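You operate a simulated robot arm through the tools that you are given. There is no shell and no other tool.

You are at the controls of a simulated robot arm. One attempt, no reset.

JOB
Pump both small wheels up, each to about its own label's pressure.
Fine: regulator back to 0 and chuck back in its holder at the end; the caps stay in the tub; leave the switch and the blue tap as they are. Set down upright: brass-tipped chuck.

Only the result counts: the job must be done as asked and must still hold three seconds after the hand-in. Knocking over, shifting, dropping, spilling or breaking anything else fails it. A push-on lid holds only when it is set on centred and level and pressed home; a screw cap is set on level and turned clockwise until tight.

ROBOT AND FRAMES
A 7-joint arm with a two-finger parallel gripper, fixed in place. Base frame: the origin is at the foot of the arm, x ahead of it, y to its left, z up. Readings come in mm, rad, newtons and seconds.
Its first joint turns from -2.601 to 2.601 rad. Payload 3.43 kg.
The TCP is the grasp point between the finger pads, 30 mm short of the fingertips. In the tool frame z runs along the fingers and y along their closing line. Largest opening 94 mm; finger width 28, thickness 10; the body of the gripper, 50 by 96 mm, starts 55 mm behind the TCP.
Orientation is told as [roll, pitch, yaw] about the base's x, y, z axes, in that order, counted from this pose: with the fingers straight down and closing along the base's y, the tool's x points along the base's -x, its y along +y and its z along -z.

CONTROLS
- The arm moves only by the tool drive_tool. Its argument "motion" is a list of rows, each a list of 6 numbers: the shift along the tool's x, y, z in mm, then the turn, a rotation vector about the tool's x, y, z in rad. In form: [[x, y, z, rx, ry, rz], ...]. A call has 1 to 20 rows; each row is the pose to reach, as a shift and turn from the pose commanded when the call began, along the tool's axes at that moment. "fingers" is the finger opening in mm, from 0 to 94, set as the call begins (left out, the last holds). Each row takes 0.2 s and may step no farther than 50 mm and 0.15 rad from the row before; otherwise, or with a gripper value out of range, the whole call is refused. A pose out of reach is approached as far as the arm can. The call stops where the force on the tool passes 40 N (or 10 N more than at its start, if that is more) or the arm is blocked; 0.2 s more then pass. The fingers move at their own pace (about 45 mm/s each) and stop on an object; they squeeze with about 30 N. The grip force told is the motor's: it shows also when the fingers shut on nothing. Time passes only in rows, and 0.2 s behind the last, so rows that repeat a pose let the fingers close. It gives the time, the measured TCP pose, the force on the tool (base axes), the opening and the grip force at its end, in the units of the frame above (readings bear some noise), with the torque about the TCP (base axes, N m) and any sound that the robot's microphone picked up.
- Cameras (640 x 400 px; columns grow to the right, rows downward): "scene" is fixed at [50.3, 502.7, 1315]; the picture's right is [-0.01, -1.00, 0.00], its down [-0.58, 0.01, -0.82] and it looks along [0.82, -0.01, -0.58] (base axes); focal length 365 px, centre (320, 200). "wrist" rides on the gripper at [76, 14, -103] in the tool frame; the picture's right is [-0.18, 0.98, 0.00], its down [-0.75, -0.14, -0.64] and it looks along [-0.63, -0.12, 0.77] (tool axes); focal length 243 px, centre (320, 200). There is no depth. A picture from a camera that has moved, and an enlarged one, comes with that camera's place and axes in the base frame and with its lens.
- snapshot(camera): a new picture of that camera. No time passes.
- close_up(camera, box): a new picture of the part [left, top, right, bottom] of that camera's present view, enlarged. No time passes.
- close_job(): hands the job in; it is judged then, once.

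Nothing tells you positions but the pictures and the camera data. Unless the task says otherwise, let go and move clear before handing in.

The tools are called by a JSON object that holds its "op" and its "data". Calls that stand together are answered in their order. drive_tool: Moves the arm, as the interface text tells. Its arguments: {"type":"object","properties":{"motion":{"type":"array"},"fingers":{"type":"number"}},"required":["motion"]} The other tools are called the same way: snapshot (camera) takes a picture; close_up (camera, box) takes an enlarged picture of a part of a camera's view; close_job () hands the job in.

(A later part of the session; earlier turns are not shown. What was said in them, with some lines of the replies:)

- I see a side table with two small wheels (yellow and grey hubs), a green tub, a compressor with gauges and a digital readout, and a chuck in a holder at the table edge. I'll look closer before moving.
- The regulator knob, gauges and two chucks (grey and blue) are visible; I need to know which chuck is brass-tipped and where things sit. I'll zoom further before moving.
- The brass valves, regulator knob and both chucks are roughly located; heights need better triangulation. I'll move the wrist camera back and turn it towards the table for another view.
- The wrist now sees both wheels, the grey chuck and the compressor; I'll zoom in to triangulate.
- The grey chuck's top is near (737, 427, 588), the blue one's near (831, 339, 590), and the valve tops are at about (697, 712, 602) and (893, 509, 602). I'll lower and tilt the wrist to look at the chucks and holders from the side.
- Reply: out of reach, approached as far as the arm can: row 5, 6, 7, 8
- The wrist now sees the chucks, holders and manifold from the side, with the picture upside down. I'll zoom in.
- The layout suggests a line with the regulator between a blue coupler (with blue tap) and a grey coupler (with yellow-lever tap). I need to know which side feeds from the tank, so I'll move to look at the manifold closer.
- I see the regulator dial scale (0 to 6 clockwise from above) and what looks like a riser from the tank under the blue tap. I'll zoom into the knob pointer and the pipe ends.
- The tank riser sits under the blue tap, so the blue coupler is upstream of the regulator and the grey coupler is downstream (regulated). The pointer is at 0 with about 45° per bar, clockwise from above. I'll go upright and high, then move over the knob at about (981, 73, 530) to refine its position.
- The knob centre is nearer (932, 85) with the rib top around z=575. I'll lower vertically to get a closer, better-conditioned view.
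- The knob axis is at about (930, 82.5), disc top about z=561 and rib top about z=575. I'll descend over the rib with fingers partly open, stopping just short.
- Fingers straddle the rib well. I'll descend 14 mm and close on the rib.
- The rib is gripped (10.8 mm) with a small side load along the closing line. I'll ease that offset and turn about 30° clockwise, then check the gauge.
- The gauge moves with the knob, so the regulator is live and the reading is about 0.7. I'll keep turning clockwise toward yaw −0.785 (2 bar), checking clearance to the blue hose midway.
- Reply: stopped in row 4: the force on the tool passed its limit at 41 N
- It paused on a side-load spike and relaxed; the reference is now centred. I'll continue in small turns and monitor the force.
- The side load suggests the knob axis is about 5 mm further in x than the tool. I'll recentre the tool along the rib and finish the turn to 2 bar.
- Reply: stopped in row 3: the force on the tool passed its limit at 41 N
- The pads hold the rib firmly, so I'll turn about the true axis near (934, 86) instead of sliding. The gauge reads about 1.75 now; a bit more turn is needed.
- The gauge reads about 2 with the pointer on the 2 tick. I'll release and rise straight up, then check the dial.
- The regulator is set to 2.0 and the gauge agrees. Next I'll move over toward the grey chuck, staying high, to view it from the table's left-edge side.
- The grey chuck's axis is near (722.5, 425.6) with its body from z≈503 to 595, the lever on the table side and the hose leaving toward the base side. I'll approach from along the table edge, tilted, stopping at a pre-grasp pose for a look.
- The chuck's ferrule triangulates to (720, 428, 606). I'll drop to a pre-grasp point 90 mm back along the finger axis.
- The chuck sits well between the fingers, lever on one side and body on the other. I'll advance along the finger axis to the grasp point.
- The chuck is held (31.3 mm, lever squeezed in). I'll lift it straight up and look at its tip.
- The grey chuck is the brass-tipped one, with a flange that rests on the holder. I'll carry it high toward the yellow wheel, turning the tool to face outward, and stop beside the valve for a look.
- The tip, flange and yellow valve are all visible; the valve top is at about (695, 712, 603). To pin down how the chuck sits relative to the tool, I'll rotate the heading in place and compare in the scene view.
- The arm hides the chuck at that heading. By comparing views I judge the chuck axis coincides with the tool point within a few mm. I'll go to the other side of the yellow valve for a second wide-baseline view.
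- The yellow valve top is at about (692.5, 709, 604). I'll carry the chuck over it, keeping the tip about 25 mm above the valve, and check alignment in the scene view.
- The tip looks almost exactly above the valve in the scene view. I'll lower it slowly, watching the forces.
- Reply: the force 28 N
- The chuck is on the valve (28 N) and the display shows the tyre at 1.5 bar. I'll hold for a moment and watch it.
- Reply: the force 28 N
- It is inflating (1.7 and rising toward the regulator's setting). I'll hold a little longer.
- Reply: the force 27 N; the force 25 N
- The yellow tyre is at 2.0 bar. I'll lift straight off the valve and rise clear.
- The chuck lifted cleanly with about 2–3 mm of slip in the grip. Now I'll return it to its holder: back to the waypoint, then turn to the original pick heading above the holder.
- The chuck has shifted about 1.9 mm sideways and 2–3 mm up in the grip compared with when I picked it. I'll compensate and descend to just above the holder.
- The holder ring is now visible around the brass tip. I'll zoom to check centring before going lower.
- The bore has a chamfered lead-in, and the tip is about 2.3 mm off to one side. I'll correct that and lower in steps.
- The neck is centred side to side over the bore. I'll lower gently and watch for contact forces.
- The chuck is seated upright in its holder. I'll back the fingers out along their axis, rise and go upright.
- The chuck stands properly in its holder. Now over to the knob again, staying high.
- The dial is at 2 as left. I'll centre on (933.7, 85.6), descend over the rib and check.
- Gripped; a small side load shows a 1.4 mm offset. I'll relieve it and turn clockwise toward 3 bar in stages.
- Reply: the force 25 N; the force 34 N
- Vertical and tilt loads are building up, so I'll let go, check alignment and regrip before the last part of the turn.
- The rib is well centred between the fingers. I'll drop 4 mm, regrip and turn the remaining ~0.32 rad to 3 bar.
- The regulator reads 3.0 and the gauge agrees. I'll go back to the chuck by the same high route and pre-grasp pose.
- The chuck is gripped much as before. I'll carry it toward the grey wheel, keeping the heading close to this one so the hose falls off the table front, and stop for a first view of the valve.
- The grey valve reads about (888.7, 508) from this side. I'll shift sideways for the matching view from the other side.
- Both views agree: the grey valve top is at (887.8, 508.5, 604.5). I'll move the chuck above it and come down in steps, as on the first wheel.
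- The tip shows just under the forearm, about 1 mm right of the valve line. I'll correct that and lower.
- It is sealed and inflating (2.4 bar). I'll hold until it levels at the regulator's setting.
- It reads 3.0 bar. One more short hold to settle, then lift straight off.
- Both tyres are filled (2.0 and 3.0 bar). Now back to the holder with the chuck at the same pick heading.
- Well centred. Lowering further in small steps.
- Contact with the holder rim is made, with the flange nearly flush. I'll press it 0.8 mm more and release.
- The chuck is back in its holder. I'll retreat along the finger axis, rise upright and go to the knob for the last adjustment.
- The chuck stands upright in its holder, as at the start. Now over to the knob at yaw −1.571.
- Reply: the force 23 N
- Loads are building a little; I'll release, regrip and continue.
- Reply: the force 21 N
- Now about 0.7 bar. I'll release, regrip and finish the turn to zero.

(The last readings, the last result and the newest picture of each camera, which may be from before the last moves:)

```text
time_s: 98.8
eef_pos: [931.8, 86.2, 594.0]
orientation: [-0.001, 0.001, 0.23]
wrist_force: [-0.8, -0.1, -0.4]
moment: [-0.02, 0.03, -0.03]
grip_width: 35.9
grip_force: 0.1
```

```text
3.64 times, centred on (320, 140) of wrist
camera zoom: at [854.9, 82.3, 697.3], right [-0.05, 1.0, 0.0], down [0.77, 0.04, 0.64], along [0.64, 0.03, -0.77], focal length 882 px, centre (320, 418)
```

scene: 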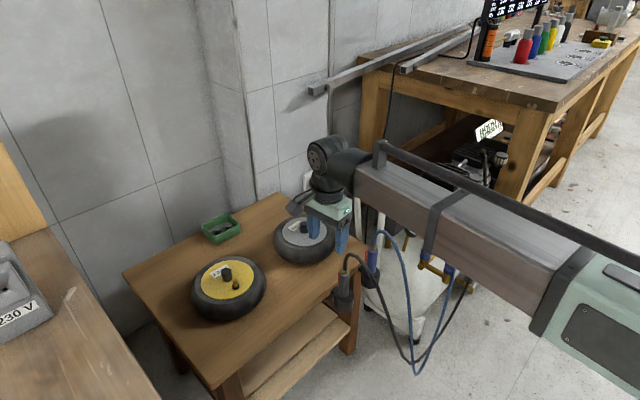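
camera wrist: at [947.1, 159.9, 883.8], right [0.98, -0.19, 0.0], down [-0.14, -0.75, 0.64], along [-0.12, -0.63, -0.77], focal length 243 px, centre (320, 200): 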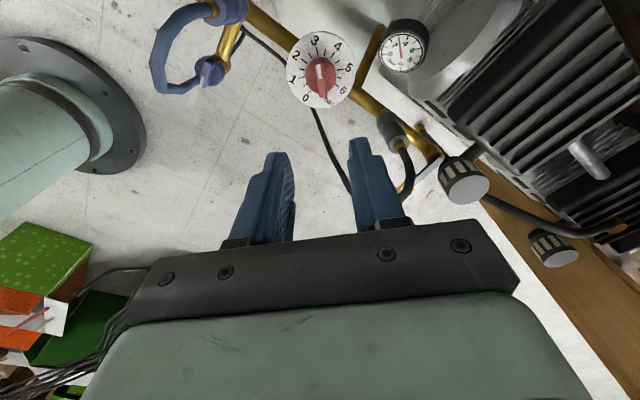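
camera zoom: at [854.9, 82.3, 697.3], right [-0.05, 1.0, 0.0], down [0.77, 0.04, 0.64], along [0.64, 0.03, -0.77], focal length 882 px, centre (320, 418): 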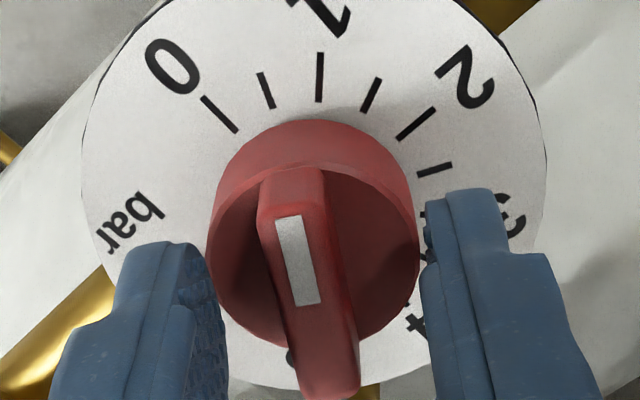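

{"op": "drive_tool", "data": {"motion": [[0, -1.5, 0, 0, 0, 0], [0, -1.5, 0, 0, 0, 0]]}}

{"op": "drive_tool", "data": {"motion": [[0, 0, 0, 0, 0, 0], [0, 0, 0, 0, 0, 0], [0, 0, 0, 0, 0, 0]], "fingers": 0}}

{"op": "drive_tool", "data": {"motion": [[0, 0, 0, 0, 0, -0.1], [0, 0, 0, 0, 0, -0.2], [0, 0, 0, 0, 0, -0.3], [0, 0, 0, 0, 0, -0.4]]}}

{"op": "close_up", "data": {"camera": "scene", "box": [410, 195, 460, 235]}}

```text
time_s: 99.4
eef_pos: [931.8, 83.9, 594.0]
orientation: [-0.001, 0.004, 0.231]
wrist_force: [0.3, -0.1, 0.4]
moment: [0.03, 0.02, -0.02]
grip_width: 36.1
grip_force: 0.1
```

```text
time_s: 100.2
eef_pos: [931.6, 85.0, 593.3]
orientation: [-0.001, 0.003, 0.231]
wrist_force: [0.2, 3.5, -0.5]
moment: [0.14, -0.04, -0.02]
grip_width: 10.6
grip_force: 40.8
```

```text
time_s: 101.2
eef_pos: [930.8, 84.1, 593.0]
orientation: [0.0, 0.005, 0.632]
wrist_force: [3.8, -1.1, 6.5]
moment: [-0.09, 0.24, -0.01]
grip_width: 10.7
grip_force: 44.9
```

```text
10.00 times, centred on (435, 215) of scene
camera zoom: at [50.3, 502.7, 1315.0], right [-0.01, -1.0, 0.0], down [-0.58, 0.01, -0.82], along [0.82, -0.01, -0.58], focal length 3646 px, centre (-830, 50)
```

zoom: 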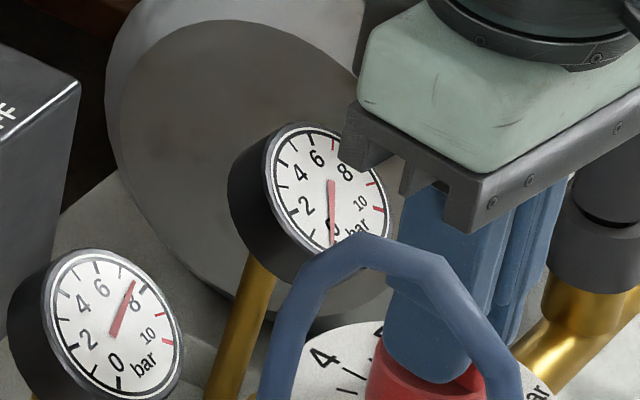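

{"op": "drive_tool", "data": {"motion": [[0, 0, 0, 0, 0, -0.08], [0, 0, 0, 0, 0, -0.153]]}}

{"op": "close_up", "data": {"camera": "scene", "box": [410, 195, 460, 235]}}

{"op": "snapshot", "data": {"camera": "wrist"}}

{"op": "close_up", "data": {"camera": "wrist", "box": [255, 70, 385, 180]}}

```text
time_s: 101.8
eef_pos: [933.0, 83.8, 592.6]
orientation: [-0.001, 0.004, 0.783]
wrist_force: [3.3, -8.7, 1.7]
moment: [0.68, -0.96, -0.03]
grip_width: 11.2
grip_force: 44.6
```

```text
10.00 times, centred on (435, 215) of scene
camera zoom: at [50.3, 502.7, 1315.0], right [-0.01, -1.0, 0.0], down [-0.58, 0.01, -0.82], along [0.82, -0.01, -0.58], focal length 3646 px, centre (-830, 50)
```

zoom: 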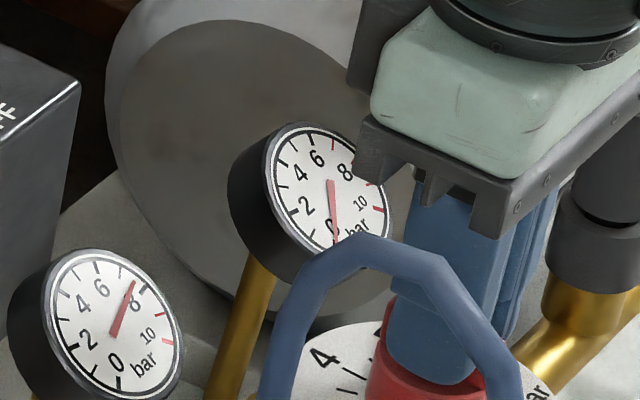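

```text
taken
camera wrist: at [868.4, 40.1, 697.0], right [-0.56, 0.83, 0.0], down [0.63, 0.43, 0.64], along [0.53, 0.36, -0.77], focal length 243 px, centre (320, 200)
```

wrist: 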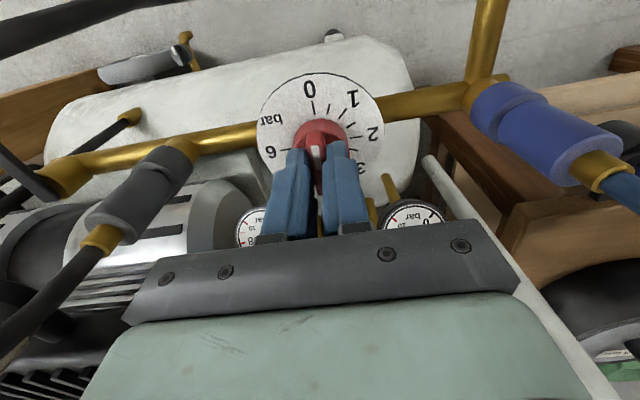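

```text
3.64 times, centred on (320, 125) of wrist
camera zoom: at [868.4, 40.1, 697.0], right [-0.56, 0.83, 0.0], down [0.63, 0.43, 0.64], along [0.53, 0.36, -0.77], focal length 882 px, centre (320, 473)
```

zoom: 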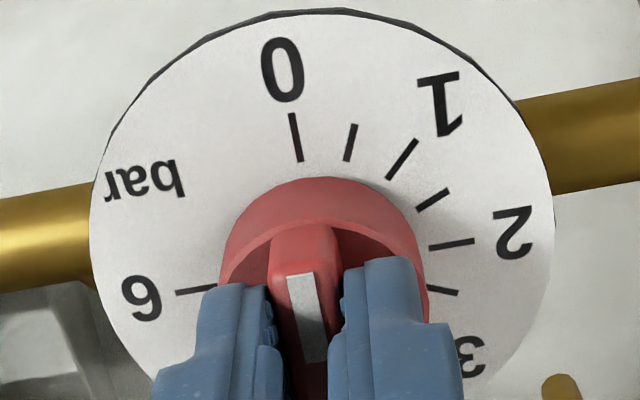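

The gauge is back on 0. I'll release, lift and check the pointer against the zero mark.

{"op": "drive_tool", "data": {"motion": [[0, 0, 0, 0, 0, 0], [0, 0, 0, 0, 0, 0]], "fingers": 40}}

{"op": "drive_tool", "data": {"motion": [[0, 0, -15, 0, 0, 0]]}}

{"op": "close_up", "data": {"camera": "wrist", "box": [255, 85, 385, 195]}}

{"op": "drive_tool", "data": {"motion": [[0, 0, -40, 0, 0, 0], [0, 0, -80, 0, 0, 0]]}}

{"op": "close_up", "data": {"camera": "wrist", "box": [260, 50, 400, 150]}}

{"op": "close_up", "data": {"camera": "scene", "box": [410, 195, 460, 235]}}

```text
time_s: 102.4
eef_pos: [932.5, 85.7, 594.0]
orientation: [-0.001, 0.003, 0.784]
wrist_force: [1.0, 0.1, 0.3]
moment: [-0.02, -0.04, -0.02]
grip_width: 40.0
grip_force: 0.1
```

```text
time_s: 102.8
eef_pos: [932.4, 84.0, 608.3]
orientation: [0.001, 0.003, 0.783]
wrist_force: [-0.2, 0.1, -0.4]
moment: [0.0, 0.01, -0.01]
grip_width: 40.2
grip_force: 0.0
```

```text
3.64 times, centred on (320, 140) of wrist
camera zoom: at [867.7, 40.2, 712.4], right [-0.56, 0.83, 0.0], down [0.64, 0.43, 0.64], along [0.53, 0.36, -0.77], focal length 882 px, centre (320, 418)
```

zoom: 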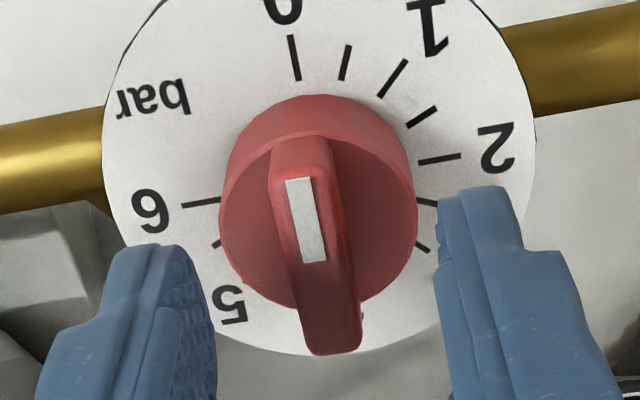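

```text
time_s: 103.4
eef_pos: [934.9, 85.3, 689.1]
orientation: [0.0, 0.004, 0.784]
wrist_force: [0.7, -1.2, 0.1]
moment: [-0.01, 0.04, -0.01]
grip_width: 40.3
grip_force: 0.1
```

```text
4.00 times, centred on (330, 100) of wrist
camera zoom: at [870.0, 42.2, 793.0], right [-0.56, 0.83, 0.0], down [0.64, 0.43, 0.64], along [0.53, 0.36, -0.77], focal length 970 px, centre (280, 600)
```

zoom: 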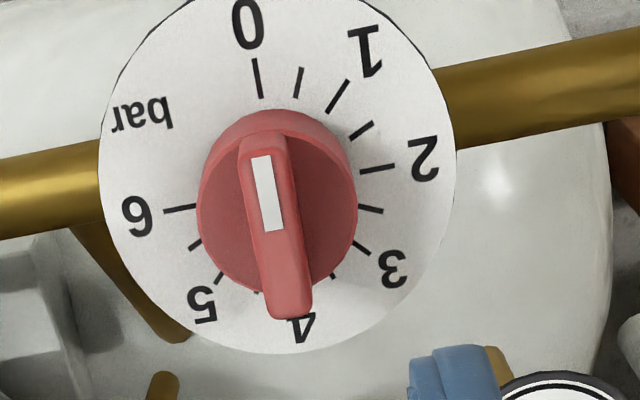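

```text
10.00 times, centred on (435, 215) of scene
camera zoom: at [50.3, 502.7, 1315.0], right [-0.01, -1.0, 0.0], down [-0.58, 0.01, -0.82], along [0.82, -0.01, -0.58], focal length 3646 px, centre (-830, 50)
```

zoom: 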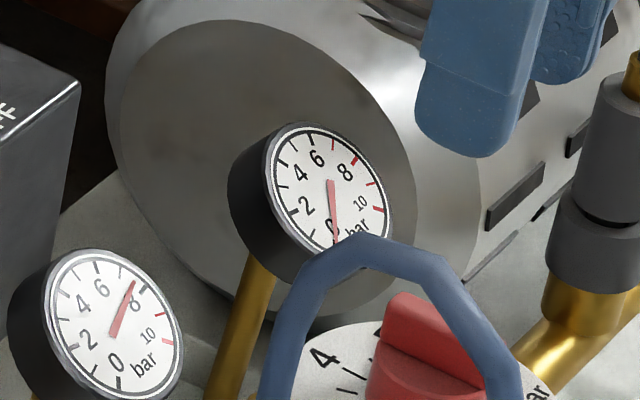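

{"op": "close_up", "data": {"camera": "scene", "box": [425, 215, 475, 255]}}

{"op": "close_up", "data": {"camera": "scene", "box": [340, 150, 420, 210]}}

```text
10.00 times, centred on (450, 235) of scene
camera zoom: at [50.3, 502.7, 1315.0], right [-0.01, -1.0, 0.0], down [-0.58, 0.01, -0.82], along [0.82, -0.01, -0.58], focal length 3646 px, centre (-980, -150)
```

zoom: 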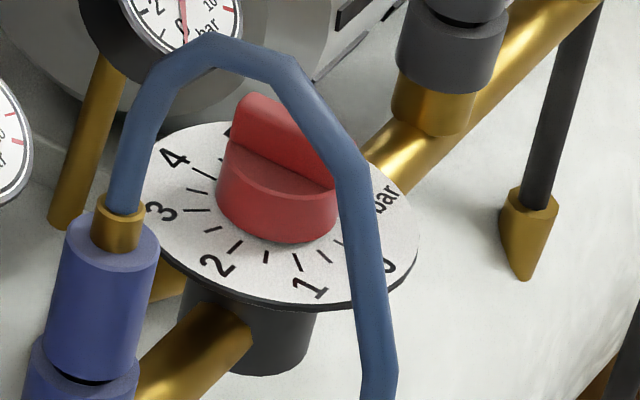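

```text
6.67 times, centred on (380, 180) of scene
camera zoom: at [50.3, 502.7, 1315.0], right [-0.01, -1.0, 0.0], down [-0.58, 0.01, -0.82], along [0.82, -0.01, -0.58], focal length 2430 px, centre (-80, 333)
```

zoom: 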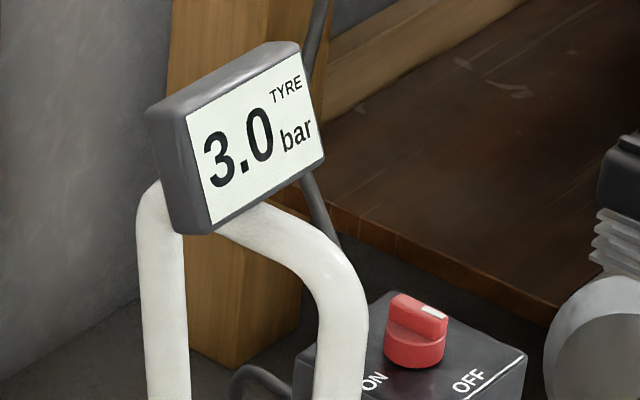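

The knob, gauge and switch look exactly as at the start, and the display shows 3.0. I'll move the arm up and clear, then do a final check.

{"op": "drive_tool", "data": {"motion": [[0, 0, -45, 0, 0, 0], [0, 0, -90, 0, 0, 0], [0, 0, -140, 0, 0, 0], [0, 0, -185, 0, 0, 0]]}}

{"op": "drive_tool", "data": {"motion": [[16, 37, -8, 0, 0, 0], [32, 74, -16, 0, 0, 0], [48, 111, -24, 0, 0, 0], [64, 148, -32, 0, 0, 0], [80, 185, -40, 0, 0, 0], [96, 222, -48, 0, 0, 0], [112, 259, -56, 0, 0, 0], [127.7, 296.8, -60, 0, 0, 0]]}}

{"op": "snapshot", "data": {"camera": "scene"}}

{"op": "close_up", "data": {"camera": "scene", "box": [180, 200, 400, 340]}}

{"op": "snapshot", "data": {"camera": "wrist"}}

```text
time_s: 104.4
eef_pos: [930.7, 86.0, 873.4]
orientation: [0.001, 0.002, 0.784]
wrist_force: [-0.2, 0.4, 0.3]
moment: [0.0, -0.02, 0.03]
grip_width: 40.0
grip_force: 0.0
```

```text
time_s: 106.2
eef_pos: [634.2, 206.8, 934.8]
orientation: [-0.001, 0.004, 0.783]
wrist_force: [0.8, 0.1, -0.4]
moment: [0.02, 0.0, -0.04]
grip_width: 39.6
grip_force: 0.1
```

```text
taken
```

scene: 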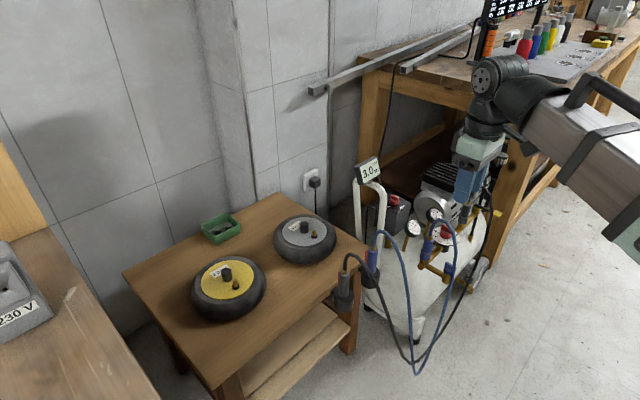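

```text
2.86 times, centred on (290, 270) of scene
camera zoom: at [50.3, 502.7, 1315.0], right [-0.01, -1.0, 0.0], down [-0.58, 0.01, -0.82], along [0.82, -0.01, -0.58], focal length 1042 px, centre (406, 0)
```

zoom: 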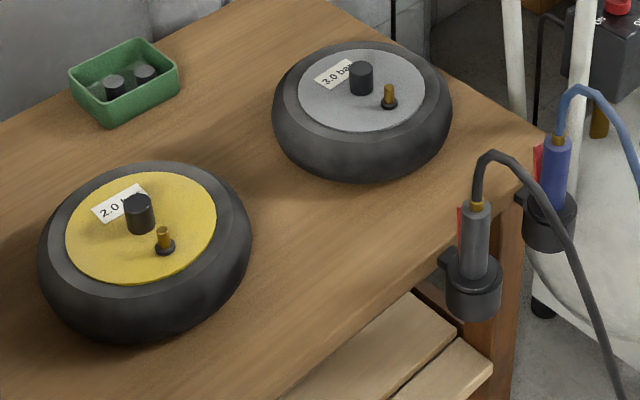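

```text
taken
camera wrist: at [569.9, 162.1, 1037.8], right [-0.56, 0.83, 0.0], down [0.64, 0.43, 0.64], along [0.53, 0.36, -0.77], focal length 243 px, centre (320, 200)
```

wrist: 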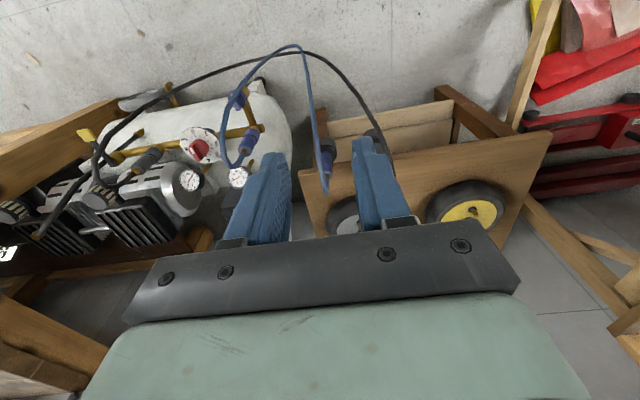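

Both wheels stand where they were, filled to 2.0 and 3.0 bar by the display. The brass-tipped chuck is upright in its holder, the regulator is at 0, and the caps, switch and taps look as they did at the start. The arm is clear, so I'm handing in.

{"op": "close_job", "data": {}}

```text
The job is handed in.
```

Both small wheels are pumped to their labels. The display read 2.0 bar on the yellow wheel and 3.0 bar on the grey one just before I lifted the chuck off each valve. The hand-in was accepted, but no verdict came back.

- **Regulator:** it is back at 0. Its gauge reads zero and the pointer lines up with the 0 mark to within about 2 degrees.
- **Chuck:** the brass-tipped chuck turned out to be the grey one on the black hose. It is upright in its holder, with its flange on the rim.
- **Left as found:** I did not touch the caps in the tub, the switch or the blue tap. The wheels are where they started, judging by the valve positions in the scene view.

The arm is up and clear of the table and compressor.
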